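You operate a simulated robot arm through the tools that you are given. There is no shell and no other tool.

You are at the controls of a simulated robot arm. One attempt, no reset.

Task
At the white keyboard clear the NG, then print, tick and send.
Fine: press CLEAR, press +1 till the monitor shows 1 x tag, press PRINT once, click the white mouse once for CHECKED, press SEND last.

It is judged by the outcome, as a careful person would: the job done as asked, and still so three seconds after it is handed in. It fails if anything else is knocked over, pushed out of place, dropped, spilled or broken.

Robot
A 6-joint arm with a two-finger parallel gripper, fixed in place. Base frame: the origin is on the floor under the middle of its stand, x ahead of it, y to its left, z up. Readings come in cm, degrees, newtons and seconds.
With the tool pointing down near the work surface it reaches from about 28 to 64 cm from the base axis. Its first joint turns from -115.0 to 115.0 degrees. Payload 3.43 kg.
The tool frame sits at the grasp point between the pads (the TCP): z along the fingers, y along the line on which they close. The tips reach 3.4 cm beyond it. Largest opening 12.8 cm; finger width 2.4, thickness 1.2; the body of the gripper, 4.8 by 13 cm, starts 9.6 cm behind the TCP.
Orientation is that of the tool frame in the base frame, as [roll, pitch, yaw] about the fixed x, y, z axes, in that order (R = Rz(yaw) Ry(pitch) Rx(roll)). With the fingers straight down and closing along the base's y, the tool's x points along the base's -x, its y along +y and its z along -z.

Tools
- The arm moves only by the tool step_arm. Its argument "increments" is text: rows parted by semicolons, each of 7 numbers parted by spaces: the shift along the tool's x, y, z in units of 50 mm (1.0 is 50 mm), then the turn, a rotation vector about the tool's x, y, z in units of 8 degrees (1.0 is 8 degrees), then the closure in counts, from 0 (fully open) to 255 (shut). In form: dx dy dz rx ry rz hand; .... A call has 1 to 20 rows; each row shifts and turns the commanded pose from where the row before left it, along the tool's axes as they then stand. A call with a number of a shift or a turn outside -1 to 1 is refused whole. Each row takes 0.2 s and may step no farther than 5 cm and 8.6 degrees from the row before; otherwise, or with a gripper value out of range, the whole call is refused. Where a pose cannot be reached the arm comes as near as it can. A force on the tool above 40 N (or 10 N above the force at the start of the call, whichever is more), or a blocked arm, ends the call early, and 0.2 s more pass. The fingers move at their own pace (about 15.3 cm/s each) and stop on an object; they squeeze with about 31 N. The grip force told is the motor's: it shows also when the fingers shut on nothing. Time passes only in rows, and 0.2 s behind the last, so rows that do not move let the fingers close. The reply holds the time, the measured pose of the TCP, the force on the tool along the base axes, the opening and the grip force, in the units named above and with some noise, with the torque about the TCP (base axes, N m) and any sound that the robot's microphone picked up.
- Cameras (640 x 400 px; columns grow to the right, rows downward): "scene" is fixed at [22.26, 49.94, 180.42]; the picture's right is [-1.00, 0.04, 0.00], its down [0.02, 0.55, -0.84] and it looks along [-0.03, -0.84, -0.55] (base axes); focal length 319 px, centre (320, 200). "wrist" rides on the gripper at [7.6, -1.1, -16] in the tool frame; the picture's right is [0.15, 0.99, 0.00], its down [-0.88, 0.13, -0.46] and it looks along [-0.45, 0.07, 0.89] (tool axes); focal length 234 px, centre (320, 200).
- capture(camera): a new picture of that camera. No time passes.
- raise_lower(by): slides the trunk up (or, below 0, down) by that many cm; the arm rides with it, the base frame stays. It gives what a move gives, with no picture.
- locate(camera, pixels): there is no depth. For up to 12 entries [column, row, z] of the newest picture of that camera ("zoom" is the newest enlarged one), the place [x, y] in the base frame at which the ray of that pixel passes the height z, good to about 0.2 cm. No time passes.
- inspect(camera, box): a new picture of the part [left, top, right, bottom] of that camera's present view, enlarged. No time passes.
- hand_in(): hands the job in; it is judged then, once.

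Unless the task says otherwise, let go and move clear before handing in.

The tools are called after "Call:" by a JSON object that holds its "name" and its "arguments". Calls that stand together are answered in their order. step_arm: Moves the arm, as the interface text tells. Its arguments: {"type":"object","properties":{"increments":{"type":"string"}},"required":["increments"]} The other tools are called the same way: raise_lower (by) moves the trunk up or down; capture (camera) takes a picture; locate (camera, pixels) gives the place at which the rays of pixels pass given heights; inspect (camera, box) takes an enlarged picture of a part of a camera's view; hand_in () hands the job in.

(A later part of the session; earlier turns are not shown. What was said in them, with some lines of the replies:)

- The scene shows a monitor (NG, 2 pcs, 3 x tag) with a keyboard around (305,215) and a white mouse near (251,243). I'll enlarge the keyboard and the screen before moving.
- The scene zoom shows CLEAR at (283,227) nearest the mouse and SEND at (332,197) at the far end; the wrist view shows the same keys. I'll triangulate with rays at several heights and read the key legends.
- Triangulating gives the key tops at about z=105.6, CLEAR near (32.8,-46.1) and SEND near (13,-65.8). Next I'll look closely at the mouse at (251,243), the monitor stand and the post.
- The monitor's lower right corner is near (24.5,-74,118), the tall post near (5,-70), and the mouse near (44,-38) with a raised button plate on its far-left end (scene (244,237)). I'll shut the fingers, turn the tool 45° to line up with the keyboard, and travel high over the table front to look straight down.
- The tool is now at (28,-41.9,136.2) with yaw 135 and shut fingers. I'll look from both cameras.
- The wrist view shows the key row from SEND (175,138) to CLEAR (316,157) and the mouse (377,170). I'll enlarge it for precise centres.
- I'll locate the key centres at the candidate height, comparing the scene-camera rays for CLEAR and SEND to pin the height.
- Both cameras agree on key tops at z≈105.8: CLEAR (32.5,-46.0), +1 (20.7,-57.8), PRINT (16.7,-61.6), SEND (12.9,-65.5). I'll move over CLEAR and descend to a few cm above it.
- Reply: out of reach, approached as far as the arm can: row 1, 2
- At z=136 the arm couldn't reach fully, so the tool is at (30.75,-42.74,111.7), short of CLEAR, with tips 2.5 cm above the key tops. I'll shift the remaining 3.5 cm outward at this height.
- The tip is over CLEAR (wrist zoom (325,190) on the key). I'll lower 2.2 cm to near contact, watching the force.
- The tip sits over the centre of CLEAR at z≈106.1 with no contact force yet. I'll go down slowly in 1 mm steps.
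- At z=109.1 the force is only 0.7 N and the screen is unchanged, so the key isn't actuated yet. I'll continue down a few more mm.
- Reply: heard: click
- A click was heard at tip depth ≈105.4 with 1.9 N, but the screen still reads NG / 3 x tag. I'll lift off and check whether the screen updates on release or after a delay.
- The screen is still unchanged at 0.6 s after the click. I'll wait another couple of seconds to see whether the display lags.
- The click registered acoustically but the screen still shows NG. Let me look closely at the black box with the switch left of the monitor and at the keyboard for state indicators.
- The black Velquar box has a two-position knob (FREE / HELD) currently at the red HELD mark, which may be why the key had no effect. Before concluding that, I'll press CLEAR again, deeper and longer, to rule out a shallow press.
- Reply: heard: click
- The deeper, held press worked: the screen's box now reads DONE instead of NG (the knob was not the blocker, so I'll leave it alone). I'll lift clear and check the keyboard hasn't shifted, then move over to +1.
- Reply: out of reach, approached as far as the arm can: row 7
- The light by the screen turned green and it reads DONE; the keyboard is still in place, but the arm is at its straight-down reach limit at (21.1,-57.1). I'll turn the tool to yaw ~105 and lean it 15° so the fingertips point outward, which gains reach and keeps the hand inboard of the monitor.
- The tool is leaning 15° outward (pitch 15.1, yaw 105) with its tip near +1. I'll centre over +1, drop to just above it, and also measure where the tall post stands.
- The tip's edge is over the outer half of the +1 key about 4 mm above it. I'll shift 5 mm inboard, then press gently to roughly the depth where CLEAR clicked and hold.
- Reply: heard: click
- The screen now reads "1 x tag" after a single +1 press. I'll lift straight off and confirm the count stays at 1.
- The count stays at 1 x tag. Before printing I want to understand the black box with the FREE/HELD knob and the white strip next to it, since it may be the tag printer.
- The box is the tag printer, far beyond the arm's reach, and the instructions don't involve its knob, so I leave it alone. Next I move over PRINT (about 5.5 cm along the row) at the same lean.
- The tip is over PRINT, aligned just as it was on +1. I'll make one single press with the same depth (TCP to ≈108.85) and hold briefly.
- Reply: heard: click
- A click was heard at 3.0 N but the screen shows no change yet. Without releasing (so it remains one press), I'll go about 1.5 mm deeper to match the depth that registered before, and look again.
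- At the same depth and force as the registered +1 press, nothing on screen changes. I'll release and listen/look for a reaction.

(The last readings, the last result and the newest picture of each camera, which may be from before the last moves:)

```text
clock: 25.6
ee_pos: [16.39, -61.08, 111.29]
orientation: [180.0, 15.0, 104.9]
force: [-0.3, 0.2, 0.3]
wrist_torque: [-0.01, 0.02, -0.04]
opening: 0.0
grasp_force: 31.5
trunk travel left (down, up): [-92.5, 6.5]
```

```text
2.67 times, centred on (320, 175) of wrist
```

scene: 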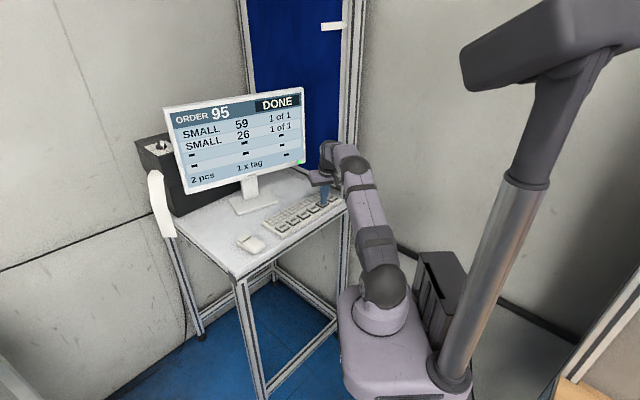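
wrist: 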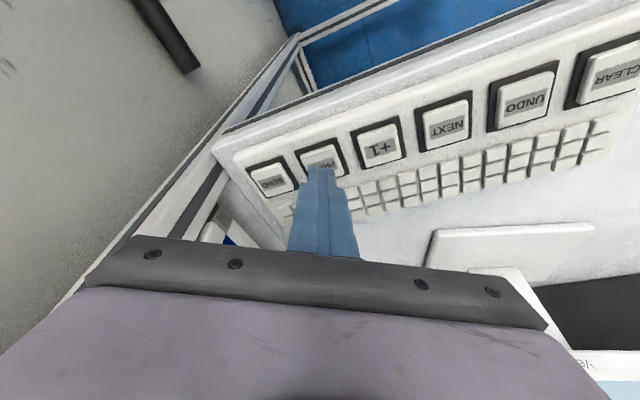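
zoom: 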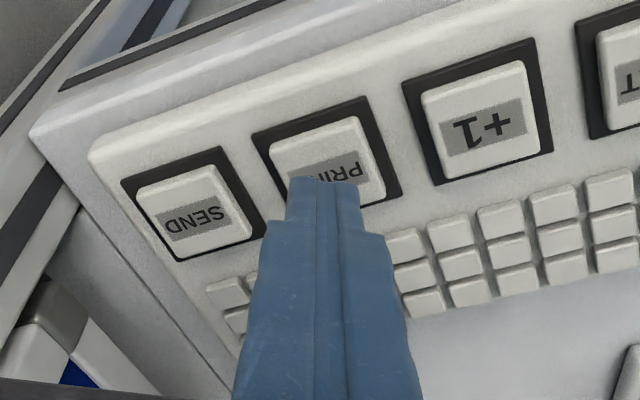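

Releasing produced no visible change, and the paper strip at (160,205) is unchanged too. I'll check where the printer and its knob actually are, and whether they could matter or be reached.

Call:
{"name": "locate", "arguments": {"camera": "scene", "pixels": [[177.5, 216.5, 104], [160, 146, 120], [160, 146, 125], [160, 146, 130], [155, 178, 115], [137, 142, 125]]}}

Call:
{"name": "inspect", "arguments": {"camera": "scene", "box": [240, 140, 310, 180]}}

```text
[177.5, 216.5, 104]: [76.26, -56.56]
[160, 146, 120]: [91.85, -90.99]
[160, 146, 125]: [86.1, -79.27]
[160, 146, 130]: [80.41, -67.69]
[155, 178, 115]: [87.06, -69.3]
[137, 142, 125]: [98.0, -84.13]
```

```text
9.14 times, centred on (275, 160) of scene
```

zoom: 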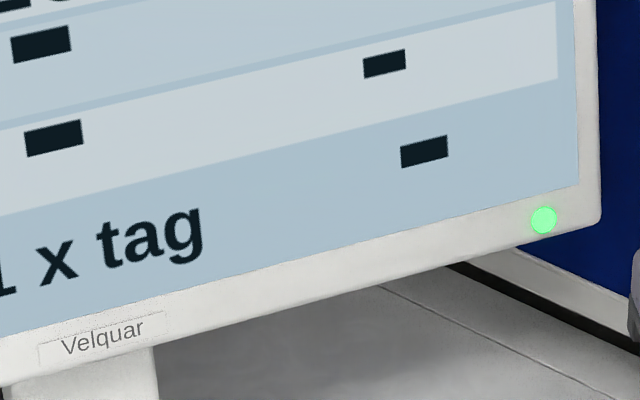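

The printer knob is over 105 cm away and can't be reached, so it isn't part of this job; PRINT was bottomed once with a click, and I will not press it again. I'll lift, move over near the mouse, straighten the tool, and recheck screen, strip and mouse.

Call:
{"name": "step_arm", "arguments": {"increments": "-0.09 0 -0.338 0 0 0 255; -0.09 0 -0.338 0 0 0 255; 0.333 0.548 -0.0893 0 0 0 255; 0.333 0.548 -0.0893 0 0 0 255; 0.333 0.548 -0.0893 0 0 0 255; 0.333 0.548 -0.0893 0 0 0 255; 0.333 0.548 -0.0893 0 0 0 255; 0.333 0.548 -0.0893 0 0 0 255; 0.333 0.548 -0.0893 0 0 0 255; 0.333 0.548 -0.0893 0 0 0 255; 0 0 0 0 0.9375 0 255; 0 0 0 0 0.9375 0 255; 0 0 0 0 0 -0.9375 255; 0 0 0 0 0 -0.9375 255; 0 0 0 0 0 -0.9375 255; 0 0 0 0 0 -0.9375 255; 0 0 0 0 0 0 255"}}

Call:
{"name": "capture", "arguments": {"camera": "wrist"}}

Call:
{"name": "capture", "arguments": {"camera": "scene"}}

Call:
{"name": "inspect", "arguments": {"camera": "scene", "box": [125, 80, 325, 240]}}

```text
clock: 29.2
ee_pos: [34.05, -42.05, 114.63]
orientation: [-180.0, 0.0, 135.2]
force: [-0.7, 0.9, 0.2]
wrist_torque: [-0.04, 0.01, 0.0]
opening: 0.02
grasp_force: 31.1
trunk travel left (down, up): [-92.5, 6.5]
```

```text
taken
```

wrist: 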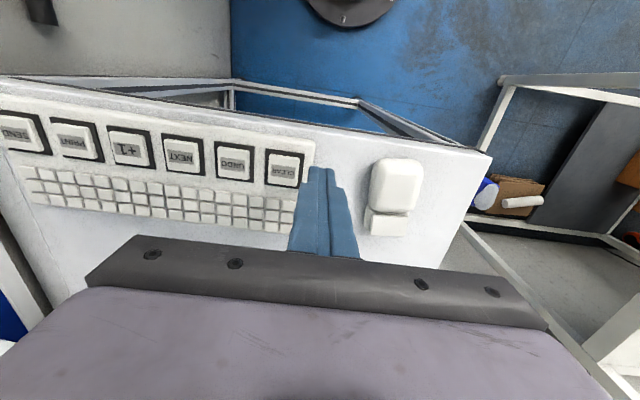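

```text
taken
```

scene: 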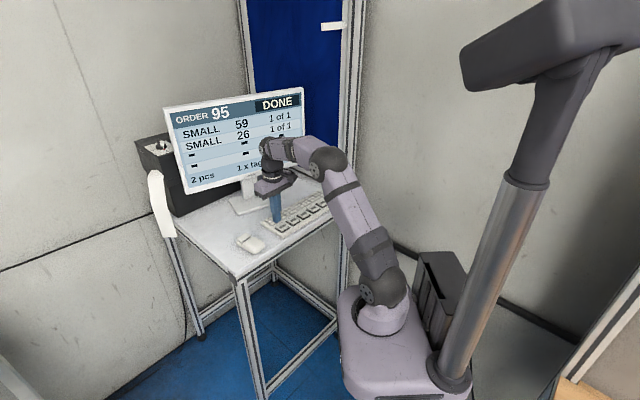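

```text
2.50 times, centred on (225, 160) of scene
```

zoom: 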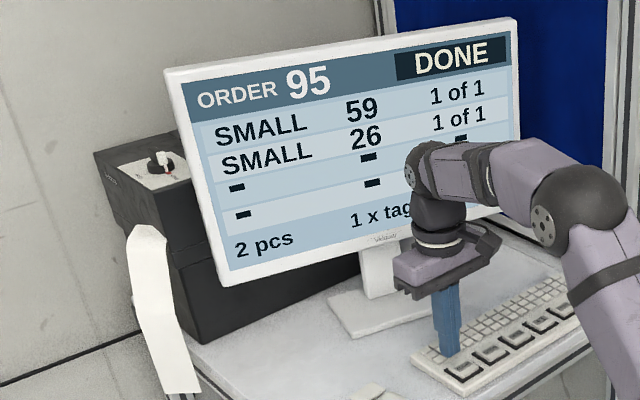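

The screen reads DONE / 1 x tag and nothing is displaced. Now I'll examine the mouse at wrist (393,195) to find its button plate precisely.

Call:
{"name": "inspect", "arguments": {"camera": "wrist", "box": [330, 140, 450, 250]}}

Call:
{"name": "inspect", "arguments": {"camera": "scene", "box": [230, 222, 280, 262]}}

```text
3.64 times, centred on (390, 195) of wrist
```

zoom: 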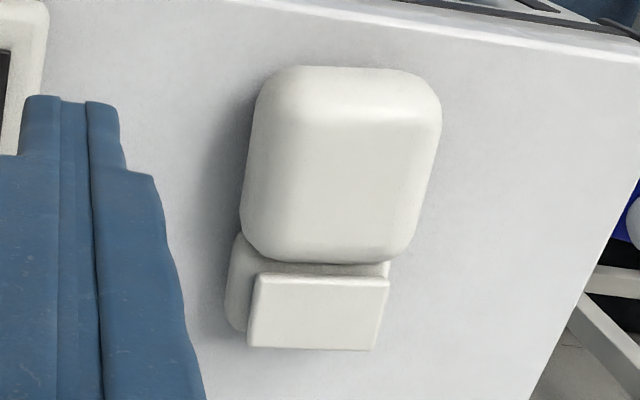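

```text
10.00 times, centred on (255, 242) of scene
```

zoom: 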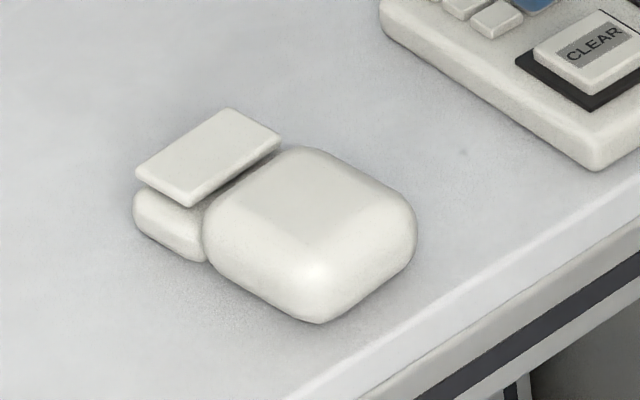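

The plate centre is at wrist (389.5,225.8) and scene (243.8,237.7); I'll triangulate its height and position, plus the mouse body top.

Call:
{"name": "locate", "arguments": {"camera": "wrist", "pixels": [[389.5, 225.8, 104], [389.5, 225.8, 105], [389.5, 225.8, 106], [389.5, 225.8, 107], [372, 217, 106], [407, 217, 106], [370.5, 234, 106], [404, 236, 106], [396, 185, 106], [396, 185, 107]]}}

Call:
{"name": "locate", "arguments": {"camera": "scene", "pixels": [[243.8, 237.7, 104], [243.8, 237.7, 105], [243.8, 237.7, 106], [243.8, 237.7, 107], [236.7, 239.2, 106], [245.8, 232.8, 106], [251, 236.2, 106], [241.7, 242.6, 106], [254, 241, 106], [254, 241, 107]]}}

```text
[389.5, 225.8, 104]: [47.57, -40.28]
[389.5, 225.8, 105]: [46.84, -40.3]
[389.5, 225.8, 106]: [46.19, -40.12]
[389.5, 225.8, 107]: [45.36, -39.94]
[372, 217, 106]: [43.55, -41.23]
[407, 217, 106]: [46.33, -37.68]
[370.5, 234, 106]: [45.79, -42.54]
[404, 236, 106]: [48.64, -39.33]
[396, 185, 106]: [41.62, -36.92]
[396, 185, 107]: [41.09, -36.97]
```

```text
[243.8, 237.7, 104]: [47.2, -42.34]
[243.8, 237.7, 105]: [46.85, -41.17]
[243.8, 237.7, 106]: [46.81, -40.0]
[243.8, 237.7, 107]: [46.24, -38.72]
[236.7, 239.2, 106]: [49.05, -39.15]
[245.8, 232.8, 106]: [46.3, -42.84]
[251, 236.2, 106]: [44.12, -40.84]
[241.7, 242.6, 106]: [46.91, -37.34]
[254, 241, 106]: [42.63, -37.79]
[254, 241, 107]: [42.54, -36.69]
```

The plate is centred near (46.6,-40.25) at z≈105.75, about 4.4 × 2.8 cm. I'll lean the tool 15° again (it's near the reach limit) and move over the plate while staying high.

Call:
{"name": "step_arm", "arguments": {"increments": "0 0 0 0 -0.9375 0 255; 0 0 0 0 -0.9375 0 255; -0.305 0.406 0.0816 0 0 0 255; -0.305 0.406 0.0816 0 0 0 255; -0.305 0.406 0.0816 0 0 0 255; -0.305 0.406 0.0816 0 0 0 255; -0.305 0.406 0.0816 0 0 0 255; 0 0 0 0 0 0 255; 0 0 0 0 0 0 255"}}

Call:
{"name": "inspect", "arguments": {"camera": "wrist", "box": [220, 90, 420, 240]}}

Call:
{"name": "inspect", "arguments": {"camera": "scene", "box": [200, 150, 320, 260]}}

```text
clock: 31.2
ee_pos: [46.82, -40.29, 114.54]
orientation: [180.0, 15.0, 135.1]
force: [-0.1, 0.0, -0.4]
wrist_torque: [-0.02, 0.03, -0.01]
opening: 0.0
grasp_force: 31.4
trunk travel left (down, up): [-92.5, 6.5]
```

```text
2.67 times, centred on (320, 165) of wrist
```

zoom: 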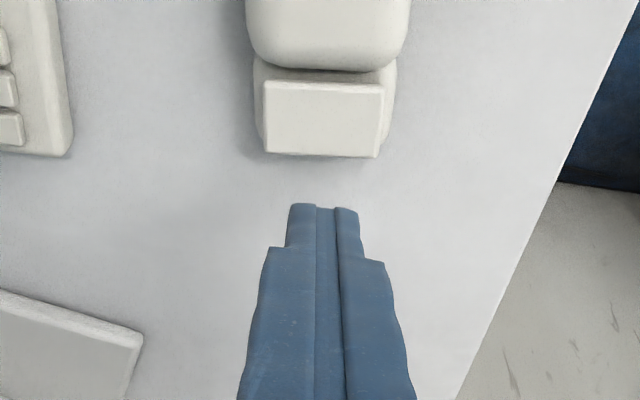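

```text
3.64 times, centred on (260, 205) of scene
```

zoom: 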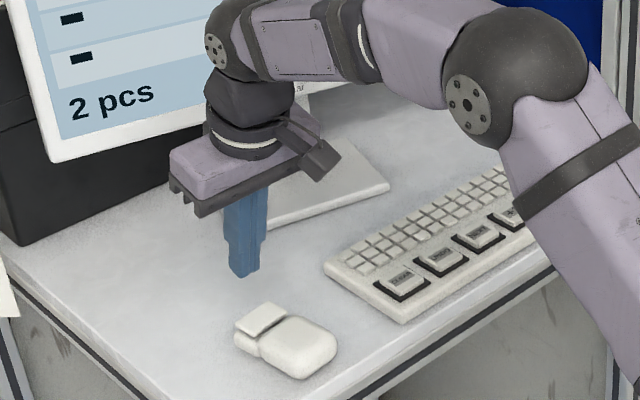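

The tip hovers above the plate region with no contact. I'll re-measure the plate centre at wrist (320.7,134.3) from this closer pose before descending.

Call:
{"name": "locate", "arguments": {"camera": "zoom", "pixels": [[290, 205, 110]]}}

Call:
{"name": "locate", "arguments": {"camera": "wrist", "pixels": [[320.7, 134.3, 105.0], [320.7, 134.3, 105.75], [299, 120, 105.75], [342, 122, 105.75], [298.5, 148, 105.75], [341, 149, 105.75], [321, 166.5, 111]]}}

```text
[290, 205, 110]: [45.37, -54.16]
```

```text
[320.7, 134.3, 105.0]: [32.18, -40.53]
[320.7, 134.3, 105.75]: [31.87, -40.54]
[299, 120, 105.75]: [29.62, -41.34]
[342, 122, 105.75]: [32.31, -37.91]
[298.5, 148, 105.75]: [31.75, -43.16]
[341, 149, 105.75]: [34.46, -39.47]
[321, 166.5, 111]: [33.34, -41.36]
```

Those values used the older wrist capture pose, so I'll take a fresh wrist picture and repeat.

Call:
{"name": "capture", "arguments": {"camera": "wrist"}}

Call:
{"name": "locate", "arguments": {"camera": "wrist", "pixels": [[320.7, 134.3, 105.0], [320.7, 134.3, 105.75], [299, 120, 105.75], [342, 122, 105.75], [298.5, 148, 105.75], [341, 149, 105.75], [321, 166.5, 111]]}}

```text
taken
```

wrist: 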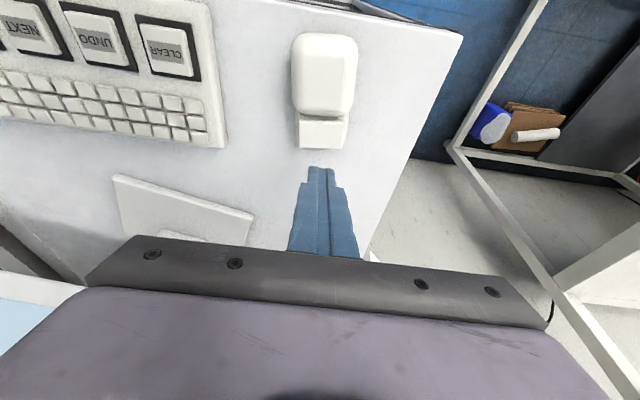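

```text
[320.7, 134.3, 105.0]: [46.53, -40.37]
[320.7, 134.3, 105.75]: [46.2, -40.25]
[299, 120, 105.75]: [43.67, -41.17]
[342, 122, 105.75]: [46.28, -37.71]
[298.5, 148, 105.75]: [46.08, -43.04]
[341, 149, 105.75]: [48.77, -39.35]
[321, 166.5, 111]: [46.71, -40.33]
```

The plate centre measures (46.3,-40.3) and the tip's contact edge is at (46.7,-40.2), so it's well placed. I'll lower to about 7 mm above the plate.

Call:
{"name": "step_arm", "arguments": {"increments": "0.0777 0 0.29 0 0 0 255; 0.0777 0 0.29 0 0 0 255; 0.0777 0 0.29 0 0 0 255; 0 0 0 0 0 0 255; 0 0 0 0 0 0 255"}}

Call:
{"name": "inspect", "arguments": {"camera": "wrist", "box": [240, 90, 400, 210]}}

Call:
{"name": "inspect", "arguments": {"camera": "scene", "box": [225, 205, 285, 260]}}

```text
clock: 32.4
ee_pos: [47.04, -40.37, 110.17]
orientation: [-180.0, 15.1, 135.1]
force: [0.3, -0.2, 0.4]
wrist_torque: [0.03, -0.03, 0.0]
opening: 0.0
grasp_force: 30.8
trunk travel left (down, up): [-92.5, 6.5]
```

```text
3.33 times, centred on (320, 150) of wrist
```

zoom: 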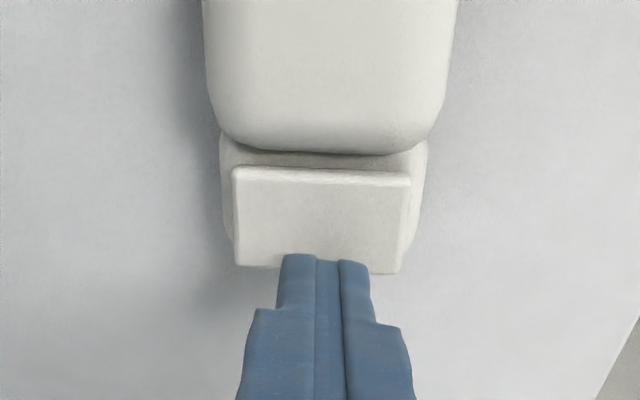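

```text
7.27 times, centred on (255, 232) of scene
```

zoom: 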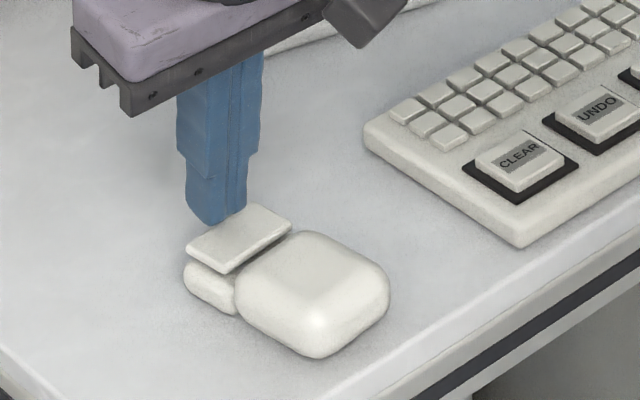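

The contact edge is near the plate's outer rim, so I'll shift about 7 mm inboard and lower to just above the plate surface.

Call:
{"name": "step_arm", "arguments": {"increments": "0.137 0 -0.0366 0 0 0 255; 0.0155 0 0.058 0 0 0 255; 0.0155 0 0.058 0 0 0 255; 0 0 0 0 0 0 255"}}

Call:
{"name": "inspect", "arguments": {"camera": "wrist", "box": [240, 90, 400, 210]}}

Call:
{"name": "inspect", "arguments": {"camera": "scene", "box": [225, 205, 285, 260]}}

```text
clock: 33.4
ee_pos: [46.36, -40.06, 109.46]
orientation: [-180.0, 15.0, 135.0]
force: [0.0, -0.9, 0.2]
wrist_torque: [0.03, -0.01, -0.04]
opening: 0.0
grasp_force: 31.1
trunk travel left (down, up): [-92.5, 6.5]
```

```text
3.33 times, centred on (320, 150) of wrist
```

zoom: 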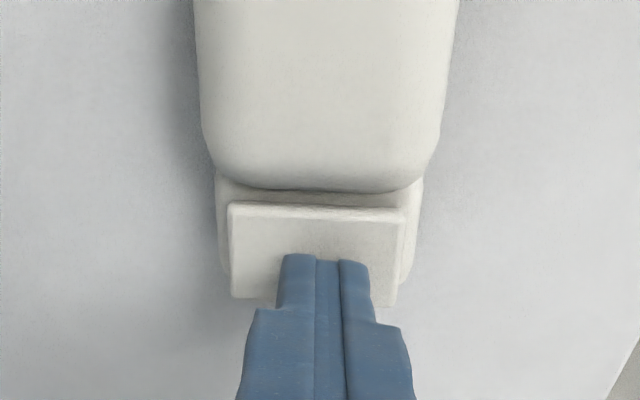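

```text
7.27 times, centred on (255, 232) of scene
```

zoom: 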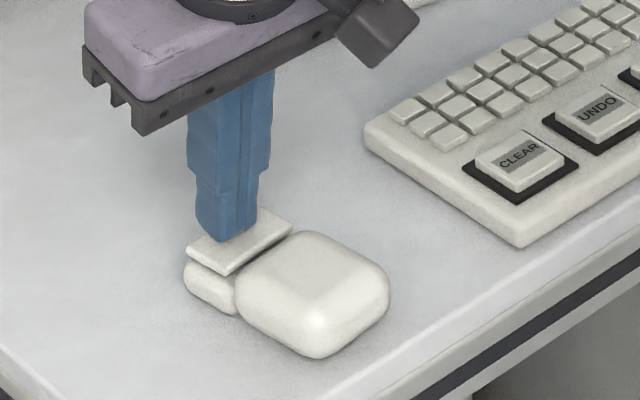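

The tip is centred on the button plate (wrist zoom (322,258)), no contact yet. I'll press slowly in 1 mm steps and look for the click and CHECKED on screen.

Call:
{"name": "step_arm", "arguments": {"increments": "0.0052 0 0.0193 0 0 0 255; 0.0052 0 0.0193 0 0 0 255; 0.0052 0 0.0193 0 0 0 255; 0.0052 0 0.0193 0 0 0 255"}}

Call:
{"name": "inspect", "arguments": {"camera": "scene", "box": [125, 80, 325, 240]}}

```text
clock: 34.4
ee_pos: [46.43, -39.98, 109.16]
orientation: [-179.9, 15.1, 135.0]
force: [-0.4, 0.2, 2.5]
wrist_torque: [0.01, -0.01, -0.01]
opening: 0.0
grasp_force: 31.2
trunk travel left (down, up): [-92.5, 6.5]
heard: click
```

```text
2.50 times, centred on (225, 160) of scene
```

zoom: 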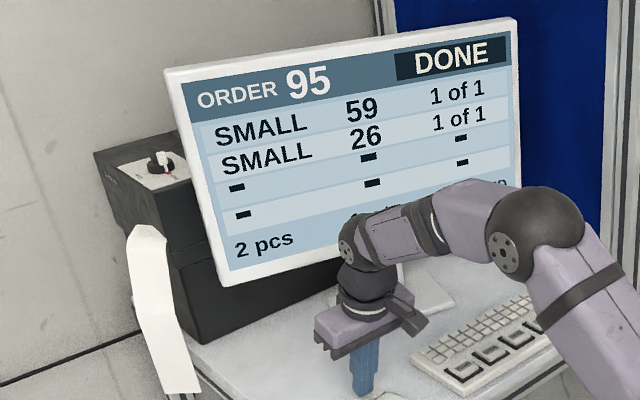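

A click was heard at 2.5 N, and some text seems to have appeared at the lower right of the screen near (297,153), partly hidden by the arm. I'll zoom there.

Call:
{"name": "inspect", "arguments": {"camera": "scene", "box": [270, 130, 310, 170]}}

```text
10.00 times, centred on (290, 150) of scene
```

zoom: 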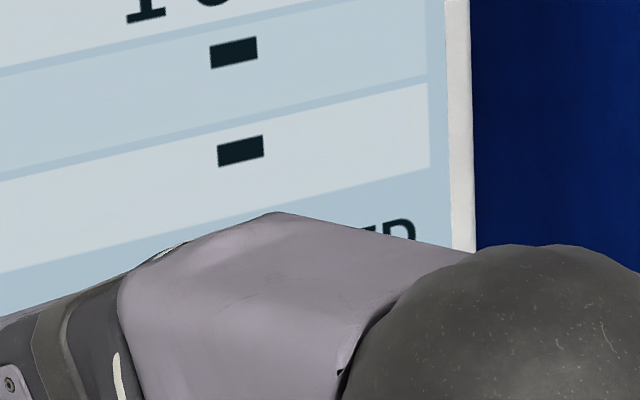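

The end of "CHECKED" ("ED") is visible, so the tick registered with one click. I'll lift straight off and verify the mouse and the full text.

Call:
{"name": "step_arm", "arguments": {"increments": "-0.026 0 -0.0966 0 0 0 255; -0.13 0 -0.483 0 0 0 255; -0.13 0 -0.483 0 0 0 255; 0 0 0 0 0 0 255"}}

Call:
{"name": "capture", "arguments": {"camera": "wrist"}}

Call:
{"name": "inspect", "arguments": {"camera": "scene", "box": [225, 205, 285, 260]}}

Call:
{"name": "inspect", "arguments": {"camera": "scene", "box": [125, 80, 325, 240]}}

```text
clock: 35.4
ee_pos: [46.46, -39.96, 114.84]
orientation: [180.0, 15.0, 135.0]
force: [0.7, 0.0, 0.0]
wrist_torque: [0.01, -0.03, 0.01]
opening: 0.02
grasp_force: 30.6
trunk travel left (down, up): [-92.5, 6.5]
```

```text
taken
```

wrist: 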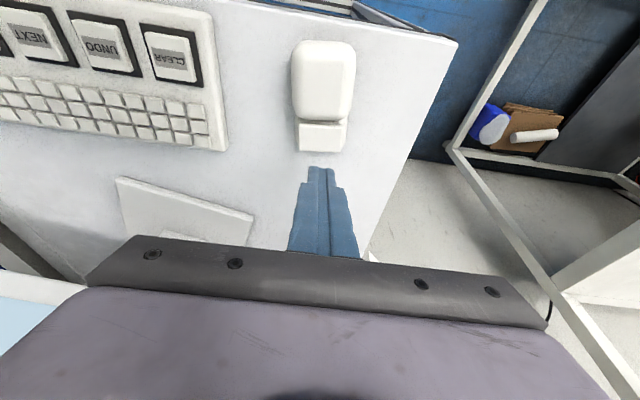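

```text
7.27 times, centred on (255, 232) of scene
```

zoom: 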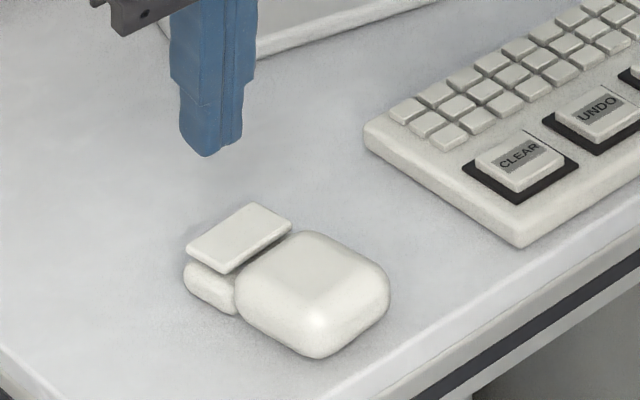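

```text
2.50 times, centred on (225, 160) of scene
```

zoom: 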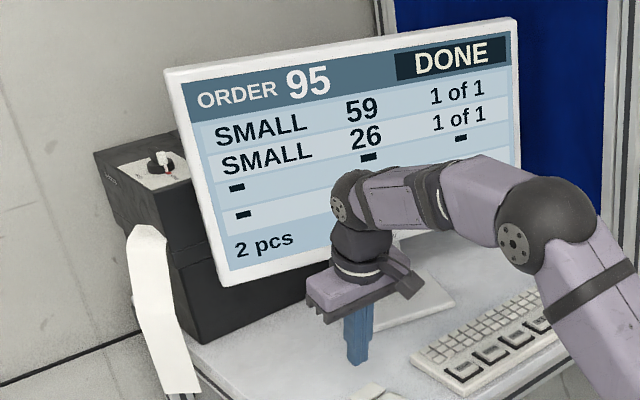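

The mouse is in place and CHECKED is on. Next I'll retreat toward the front of the keys, then turn the tool to yaw 75 with the same 15° outward lean, so the hand stays clear of the post and side panel near SEND.

Call:
{"name": "step_arm", "arguments": {"increments": "0.374 -0.766 -0.1 0 0 0 255; 0.374 -0.766 -0.1 0 0 0 255; 0.374 -0.766 -0.1 0 0 0 255; 0.374 -0.766 -0.1 0 0 0 255; 0.374 -0.766 -0.1 0 0 0 255; 0.374 -0.766 -0.1 0 0 0 255; 0 0 0 0 0.9375 0 255; 0 0 0 0 0.9375 0 255; 0 0 0 0 0 0.9375 255; 0 0 0 0 0 0.9375 255; 0 0 0 0 0 0.9375 255; 0 0 0 0 0 0.9375 255; 0 0 0 0 0 0.9375 255; 0 0 0 0 0 0.9375 255; 0 0 0 0 0 0.9375 255; 0 0 0 0 0 0.9375 255; 0 0 0 0 -0.9375 0 255; 0 0 0 0 -0.9375 0 255; 0 0 0 0 0 0 255"}}

Call:
{"name": "capture", "arguments": {"camera": "wrist"}}

Call:
{"name": "capture", "arguments": {"camera": "scene"}}

Call:
{"name": "inspect", "arguments": {"camera": "scene", "box": [125, 80, 325, 240]}}

```text
clock: 39.4
ee_pos: [21.9, -48.08, 114.76]
orientation: [180.0, 15.0, 75.2]
force: [-0.1, -0.9, 0.4]
wrist_torque: [-0.03, -0.01, 0.0]
opening: 0.01
grasp_force: 31.2
trunk travel left (down, up): [-92.5, 6.5]
```

```text
taken
```

wrist: 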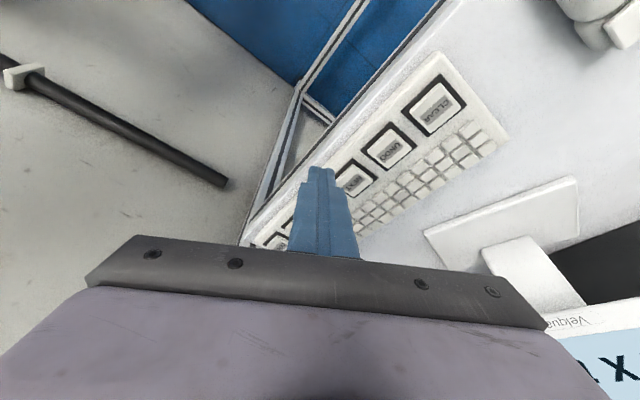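

```text
taken
```

scene: 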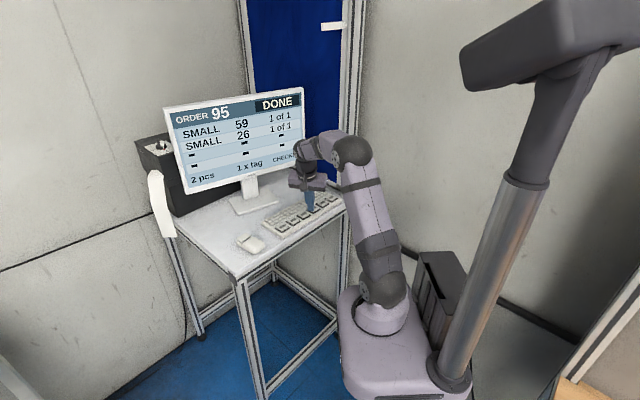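

```text
2.50 times, centred on (225, 160) of scene
```

zoom: 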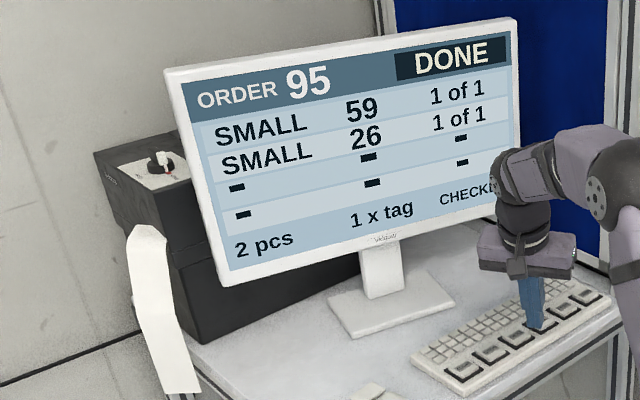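

The screen shows DONE, 1 x tag and CHECKED. Before SEND I'll look closely at the printer's strip for any trace of the print.

Call:
{"name": "inspect", "arguments": {"camera": "scene", "box": [135, 160, 195, 245]}}

Call:
{"name": "inspect", "arguments": {"camera": "scene", "box": [230, 145, 310, 195]}}

Call:
{"name": "inspect", "arguments": {"camera": "scene", "box": [120, 260, 260, 400]}}

```text
4.71 times, centred on (165, 202) of scene
```

zoom: 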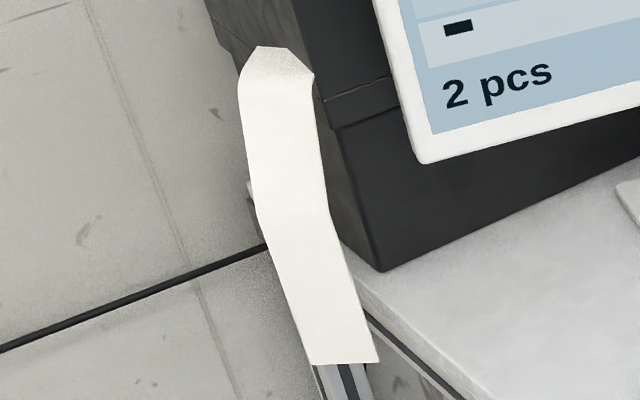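

```text
8.00 times, centred on (270, 170) of scene
```

zoom: 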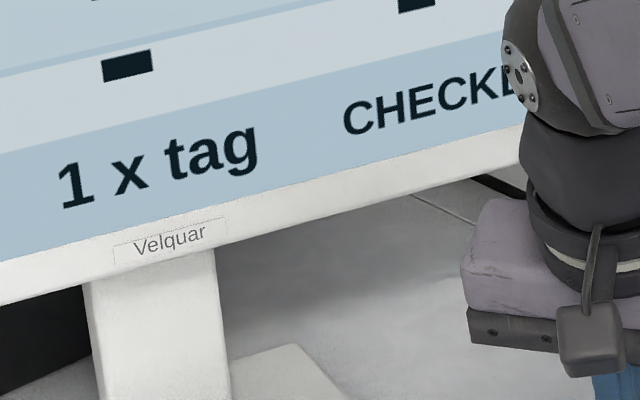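

```text
2.86 times, centred on (190, 330) of scene
```

zoom: 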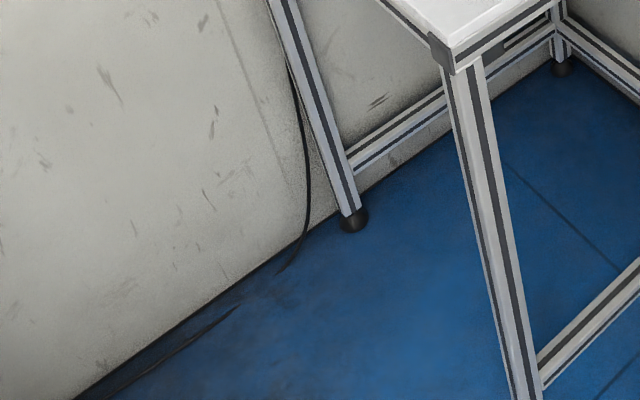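

The printer strip tells nothing more; PRINT got one full press, bottomed at 6 N with a click, and stays at one. I'll now advance two thirds of the way toward SEND at safe height and check clearance to the post and panel.

Call:
{"name": "step_arm", "arguments": {"increments": "-0.607 -0.142 0.163 0 0 0 255; -0.607 -0.142 0.163 0 0 0 255; -0.607 -0.142 0.163 0 0 0 255; -0.607 -0.142 0.163 0 0 0 255; 0 0 0 0 0 0 255"}}

Call:
{"name": "capture", "arguments": {"camera": "wrist"}}

Call:
{"name": "inspect", "arguments": {"camera": "scene", "box": [270, 120, 370, 220]}}

```text
clock: 40.6
ee_pos: [15.94, -59.32, 114.67]
orientation: [-180.0, 15.0, 75.0]
force: [1.1, 0.6, 0.3]
wrist_torque: [-0.01, -0.04, -0.03]
opening: 0.0
grasp_force: 30.6
trunk travel left (down, up): [-92.5, 6.5]
```

```text
taken
```

wrist: 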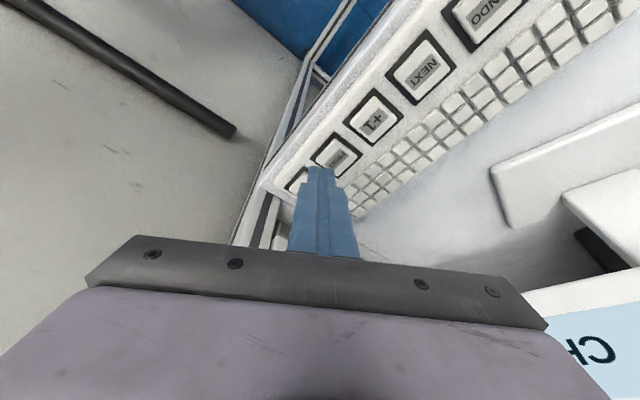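

```text
4.00 times, centred on (320, 170) of scene
```

zoom: 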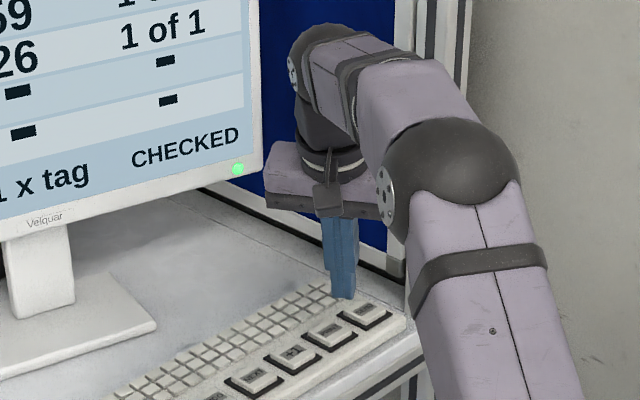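

CHECKED is fully visible and the hand is well clear of the monitor, post and panel. I'll cover the remaining 6.6 cm to above SEND.

Call:
{"name": "step_arm", "arguments": {"increments": "-0.416 -0.094 0.112 0 0 0 255; -0.416 -0.094 0.112 0 0 0 255; -0.416 -0.094 0.112 0 0 0 255; 0 0 0 0 0 0 255"}}

Call:
{"name": "capture", "arguments": {"camera": "wrist"}}

Call:
{"name": "inspect", "arguments": {"camera": "scene", "box": [270, 120, 370, 220]}}

Call:
{"name": "inspect", "arguments": {"camera": "wrist", "box": [230, 100, 390, 220]}}

```text
clock: 41.6
ee_pos: [13.27, -64.31, 114.5]
orientation: [-180.0, 15.0, 75.0]
force: [-0.1, -0.7, 0.5]
wrist_torque: [0.04, 0.02, 0.01]
opening: 0.02
grasp_force: 31.2
out of reach, approached as far as the arm can: row 3
trunk travel left (down, up): [-92.5, 6.5]
```

```text
taken
```

wrist: 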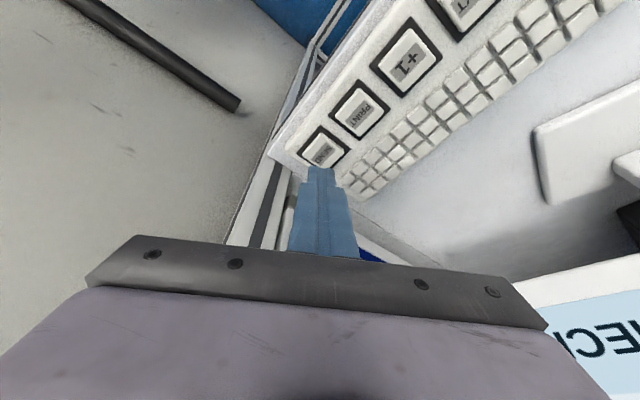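

```text
4.00 times, centred on (320, 170) of scene
```

zoom: 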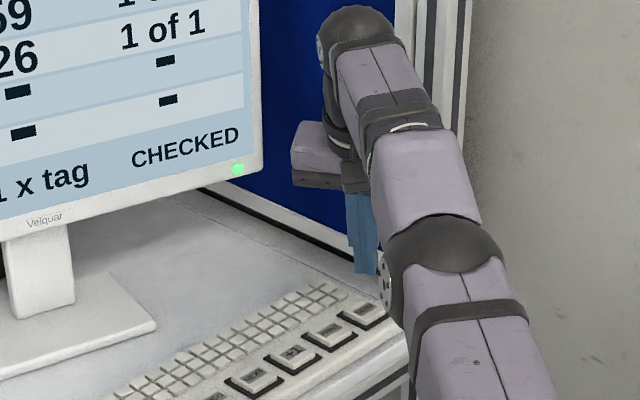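

```text
3.33 times, centred on (310, 160) of wrist
```

zoom: 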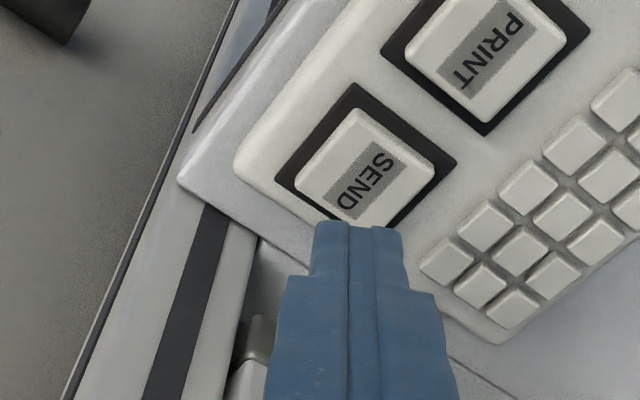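

The arm stopped at its limit at (13.27,-64.31), slightly short of SEND (wrist zoom (365,168)). I'll measure SEND from this pose and then lean the tool another 7.5° to gain reach.

Call:
{"name": "locate", "arguments": {"camera": "wrist", "pixels": [[323.5, 150.4, 105.8], [323.5, 150.4, 105.3], [325, 166.5, 111]]}}

Call:
{"name": "step_arm", "arguments": {"increments": "0 0 0 0 -0.9375 0 255; 0 0 0 0 0 0 255"}}

Call:
{"name": "inspect", "arguments": {"camera": "scene", "box": [270, 120, 370, 220]}}

```text
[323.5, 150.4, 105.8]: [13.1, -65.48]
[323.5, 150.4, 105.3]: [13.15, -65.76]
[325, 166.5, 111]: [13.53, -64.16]
```

```text
clock: 42.2
ee_pos: [13.39, -64.29, 114.56]
orientation: [180.0, 22.5, 75.0]
force: [0.5, 0.4, 0.5]
wrist_torque: [0.02, -0.02, 0.02]
opening: 0.02
grasp_force: 31.2
trunk travel left (down, up): [-92.5, 6.5]
```

```text
4.00 times, centred on (320, 170) of scene
```

zoom: 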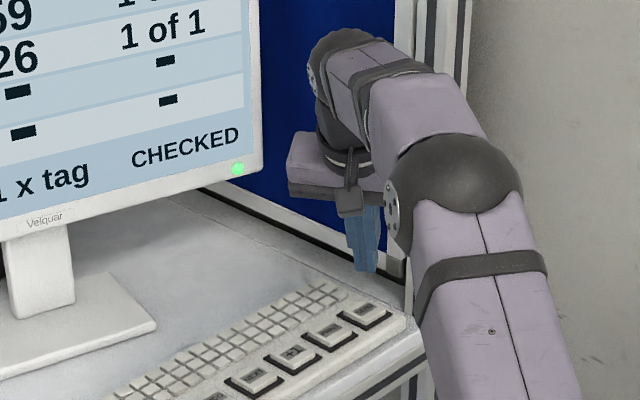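

With a 22.5° lean the arm has margin again; SEND measures (13.0,-65.5). I'll centre and lower to about 7 mm above the key, then check.

Call:
{"name": "step_arm", "arguments": {"increments": "-0.101 -0.022 0.042 0 0 0 255; 0.115 0 0.277 0 0 0 255; 0.115 0 0.277 0 0 0 255; 0.115 0 0.277 0 0 0 255; 0 0 0 0 0 0 255; 0 0 0 0 0 0 255"}}

Call:
{"name": "capture", "arguments": {"camera": "wrist"}}

Call:
{"name": "inspect", "arguments": {"camera": "wrist", "box": [230, 100, 390, 220]}}

Call:
{"name": "inspect", "arguments": {"camera": "scene", "box": [270, 120, 370, 220]}}

```text
clock: 43.6
ee_pos: [13.17, -64.55, 109.97]
orientation: [180.0, 22.5, 75.0]
force: [0.2, 0.6, 1.0]
wrist_torque: [0.0, -0.02, 0.01]
opening: 0.0
grasp_force: 30.6
trunk travel left (down, up): [-92.5, 6.5]
```

```text
taken
```

wrist: 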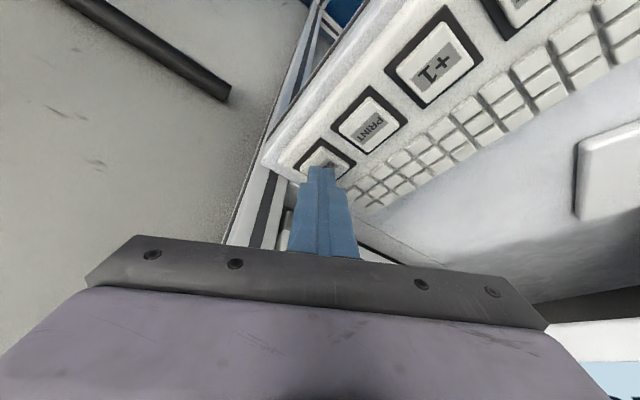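

```text
3.33 times, centred on (310, 160) of wrist
```

zoom: 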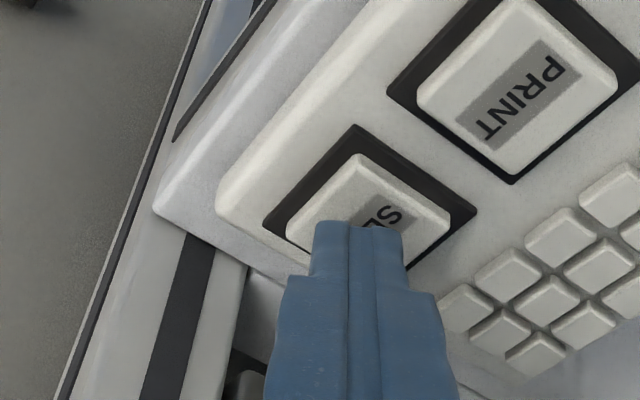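

```text
4.00 times, centred on (320, 170) of scene
```

zoom: 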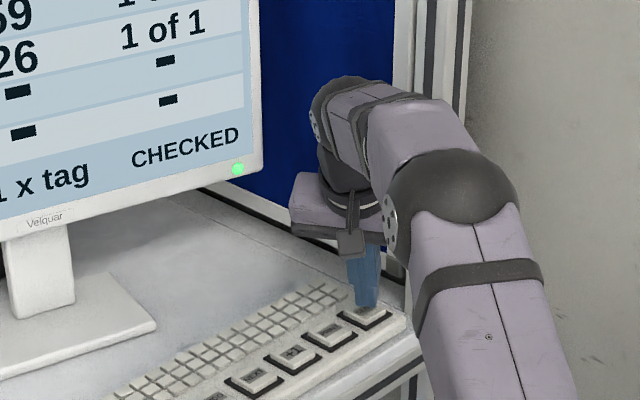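

The tip is centred over SEND (wrist zoom (358,224)), 7 mm above it. All prior steps show correct (DONE, 1 x tag, CHECKED), so I'll press SEND once and hold briefly.

Call:
{"name": "step_arm", "arguments": {"increments": "0.023 0 0.0555 0 0 0 255; 0.023 0 0.0555 0 0 0 255; 0.0115 0 0.0277 0 0 0 255; 0.0115 0 0.0277 0 0 0 255; 0.0115 0 0.0277 0 0 0 255; 0.0115 0 0.0277 0 0 0 255; 0 0 0 0 0 0 255; 0 0 0 0 0 0 255"}}

Call:
{"name": "inspect", "arguments": {"camera": "scene", "box": [125, 80, 325, 240]}}

Call:
{"name": "inspect", "arguments": {"camera": "wrist", "box": [230, 100, 390, 220]}}

```text
clock: 45.4
ee_pos: [12.96, -64.58, 108.93]
orientation: [179.9, 22.5, 75.0]
force: [0.6, -1.4, 1.6]
wrist_torque: [-0.02, -0.03, 0.0]
opening: 0.02
grasp_force: 31.3
trunk travel left (down, up): [-92.5, 6.5]
heard: click
```

```text
2.50 times, centred on (225, 160) of scene
```

zoom: 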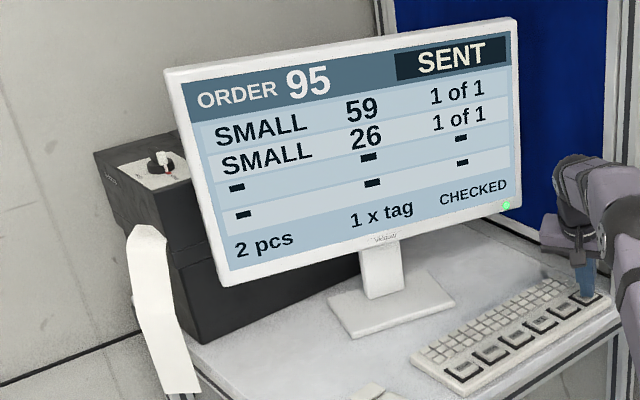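

```text
3.33 times, centred on (310, 160) of wrist
```

zoom: 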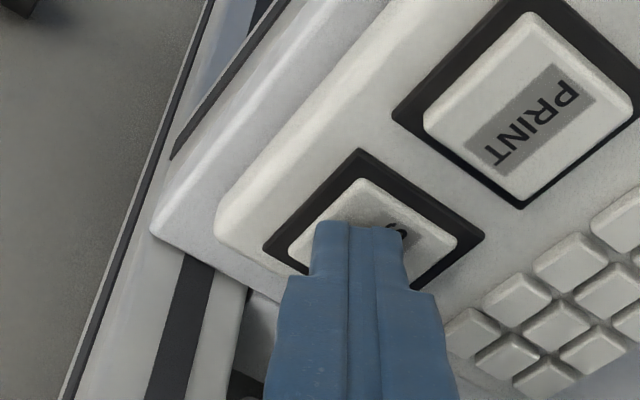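

The screen now reads SENT with 1 x tag and CHECKED. I'll lift straight off the key and retreat toward the base.

Call:
{"name": "step_arm", "arguments": {"increments": "-0.064 0 -0.154 0 0 0 255; -0.128 0 -0.308 0 0 0 255; -0.128 0 -0.308 0 0 0 255; 0.714 -0.207 -0.296 0 0 0 255; 0.714 -0.207 -0.296 0 0 0 255; 0.714 -0.207 -0.296 0 0 0 255; 0.714 -0.207 -0.296 0 0 0 255; 0.714 -0.207 -0.296 0 0 0 255; 0 0 0 0 0 0 255; 0 0 0 0 0 0 255"}}

Call:
{"name": "capture", "arguments": {"camera": "scene"}}

Call:
{"name": "inspect", "arguments": {"camera": "scene", "box": [125, 80, 325, 240]}}

Call:
{"name": "inspect", "arguments": {"camera": "scene", "box": [220, 170, 360, 270]}}

```text
clock: 47.6
ee_pos: [13.26, -44.54, 113.12]
orientation: [180.0, 22.5, 75.0]
force: [-0.6, -1.1, 0.3]
wrist_torque: [-0.04, -0.07, 0.02]
opening: 0.0
grasp_force: 31.5
trunk travel left (down, up): [-92.5, 6.5]
```

```text
taken
```

scene: 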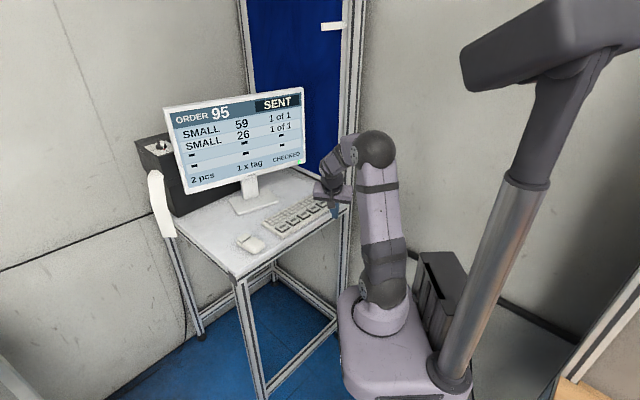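

```text
2.50 times, centred on (225, 160) of scene
```

zoom: 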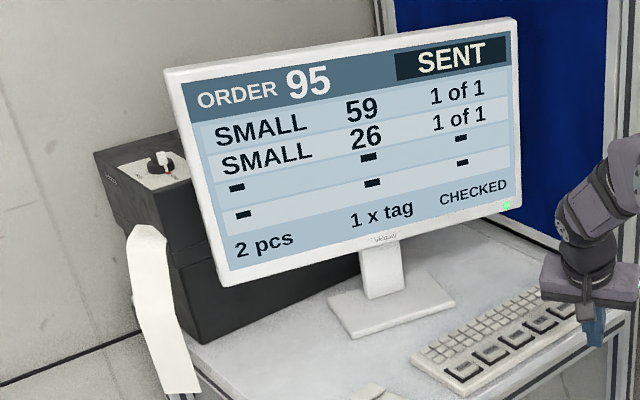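

```text
4.00 times, centred on (290, 220) of scene
```

zoom: 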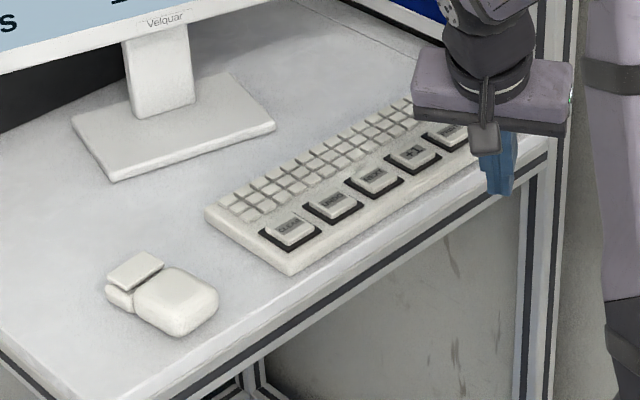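

The screen holds SENT / 1 x tag / CHECKED with the green light on, the keyboard (zoom corner (293,272)) and mouse (160,295) are where they began, and the arm is clear. I'm handing the job in.

Call:
{"name": "hand_in", "arguments": {}}

```text
The job is handed in.
```

The order is sent: the monitor shows SENT, 1 x tag and CHECKED, with a green light. I handed the job in with the arm clear and the keyboard and mouse where they started. One thing I couldn't confirm is that a tag actually printed.

- **CLEAR:** I pressed it twice. The first press clicked but the screen stayed on NG. The second, deeper and held, changed it to DONE.
- **+1:** One press took the count from 3 x tag to 1 x tag.
- **PRINT:** I pressed it once, all the way down, and heard a click. The screen and the printer's paper strip didn't change. I didn't press it again, because you asked for one press.
- **Mouse:** One click, and CHECKED appeared.
- **SEND:** I pressed it once, last, and the screen changed to SENT.

The knob on the printer is set to HELD. It was out of the arm's reach and not part of your instructions, so I left it alone. If no tag comes out, check that knob first.
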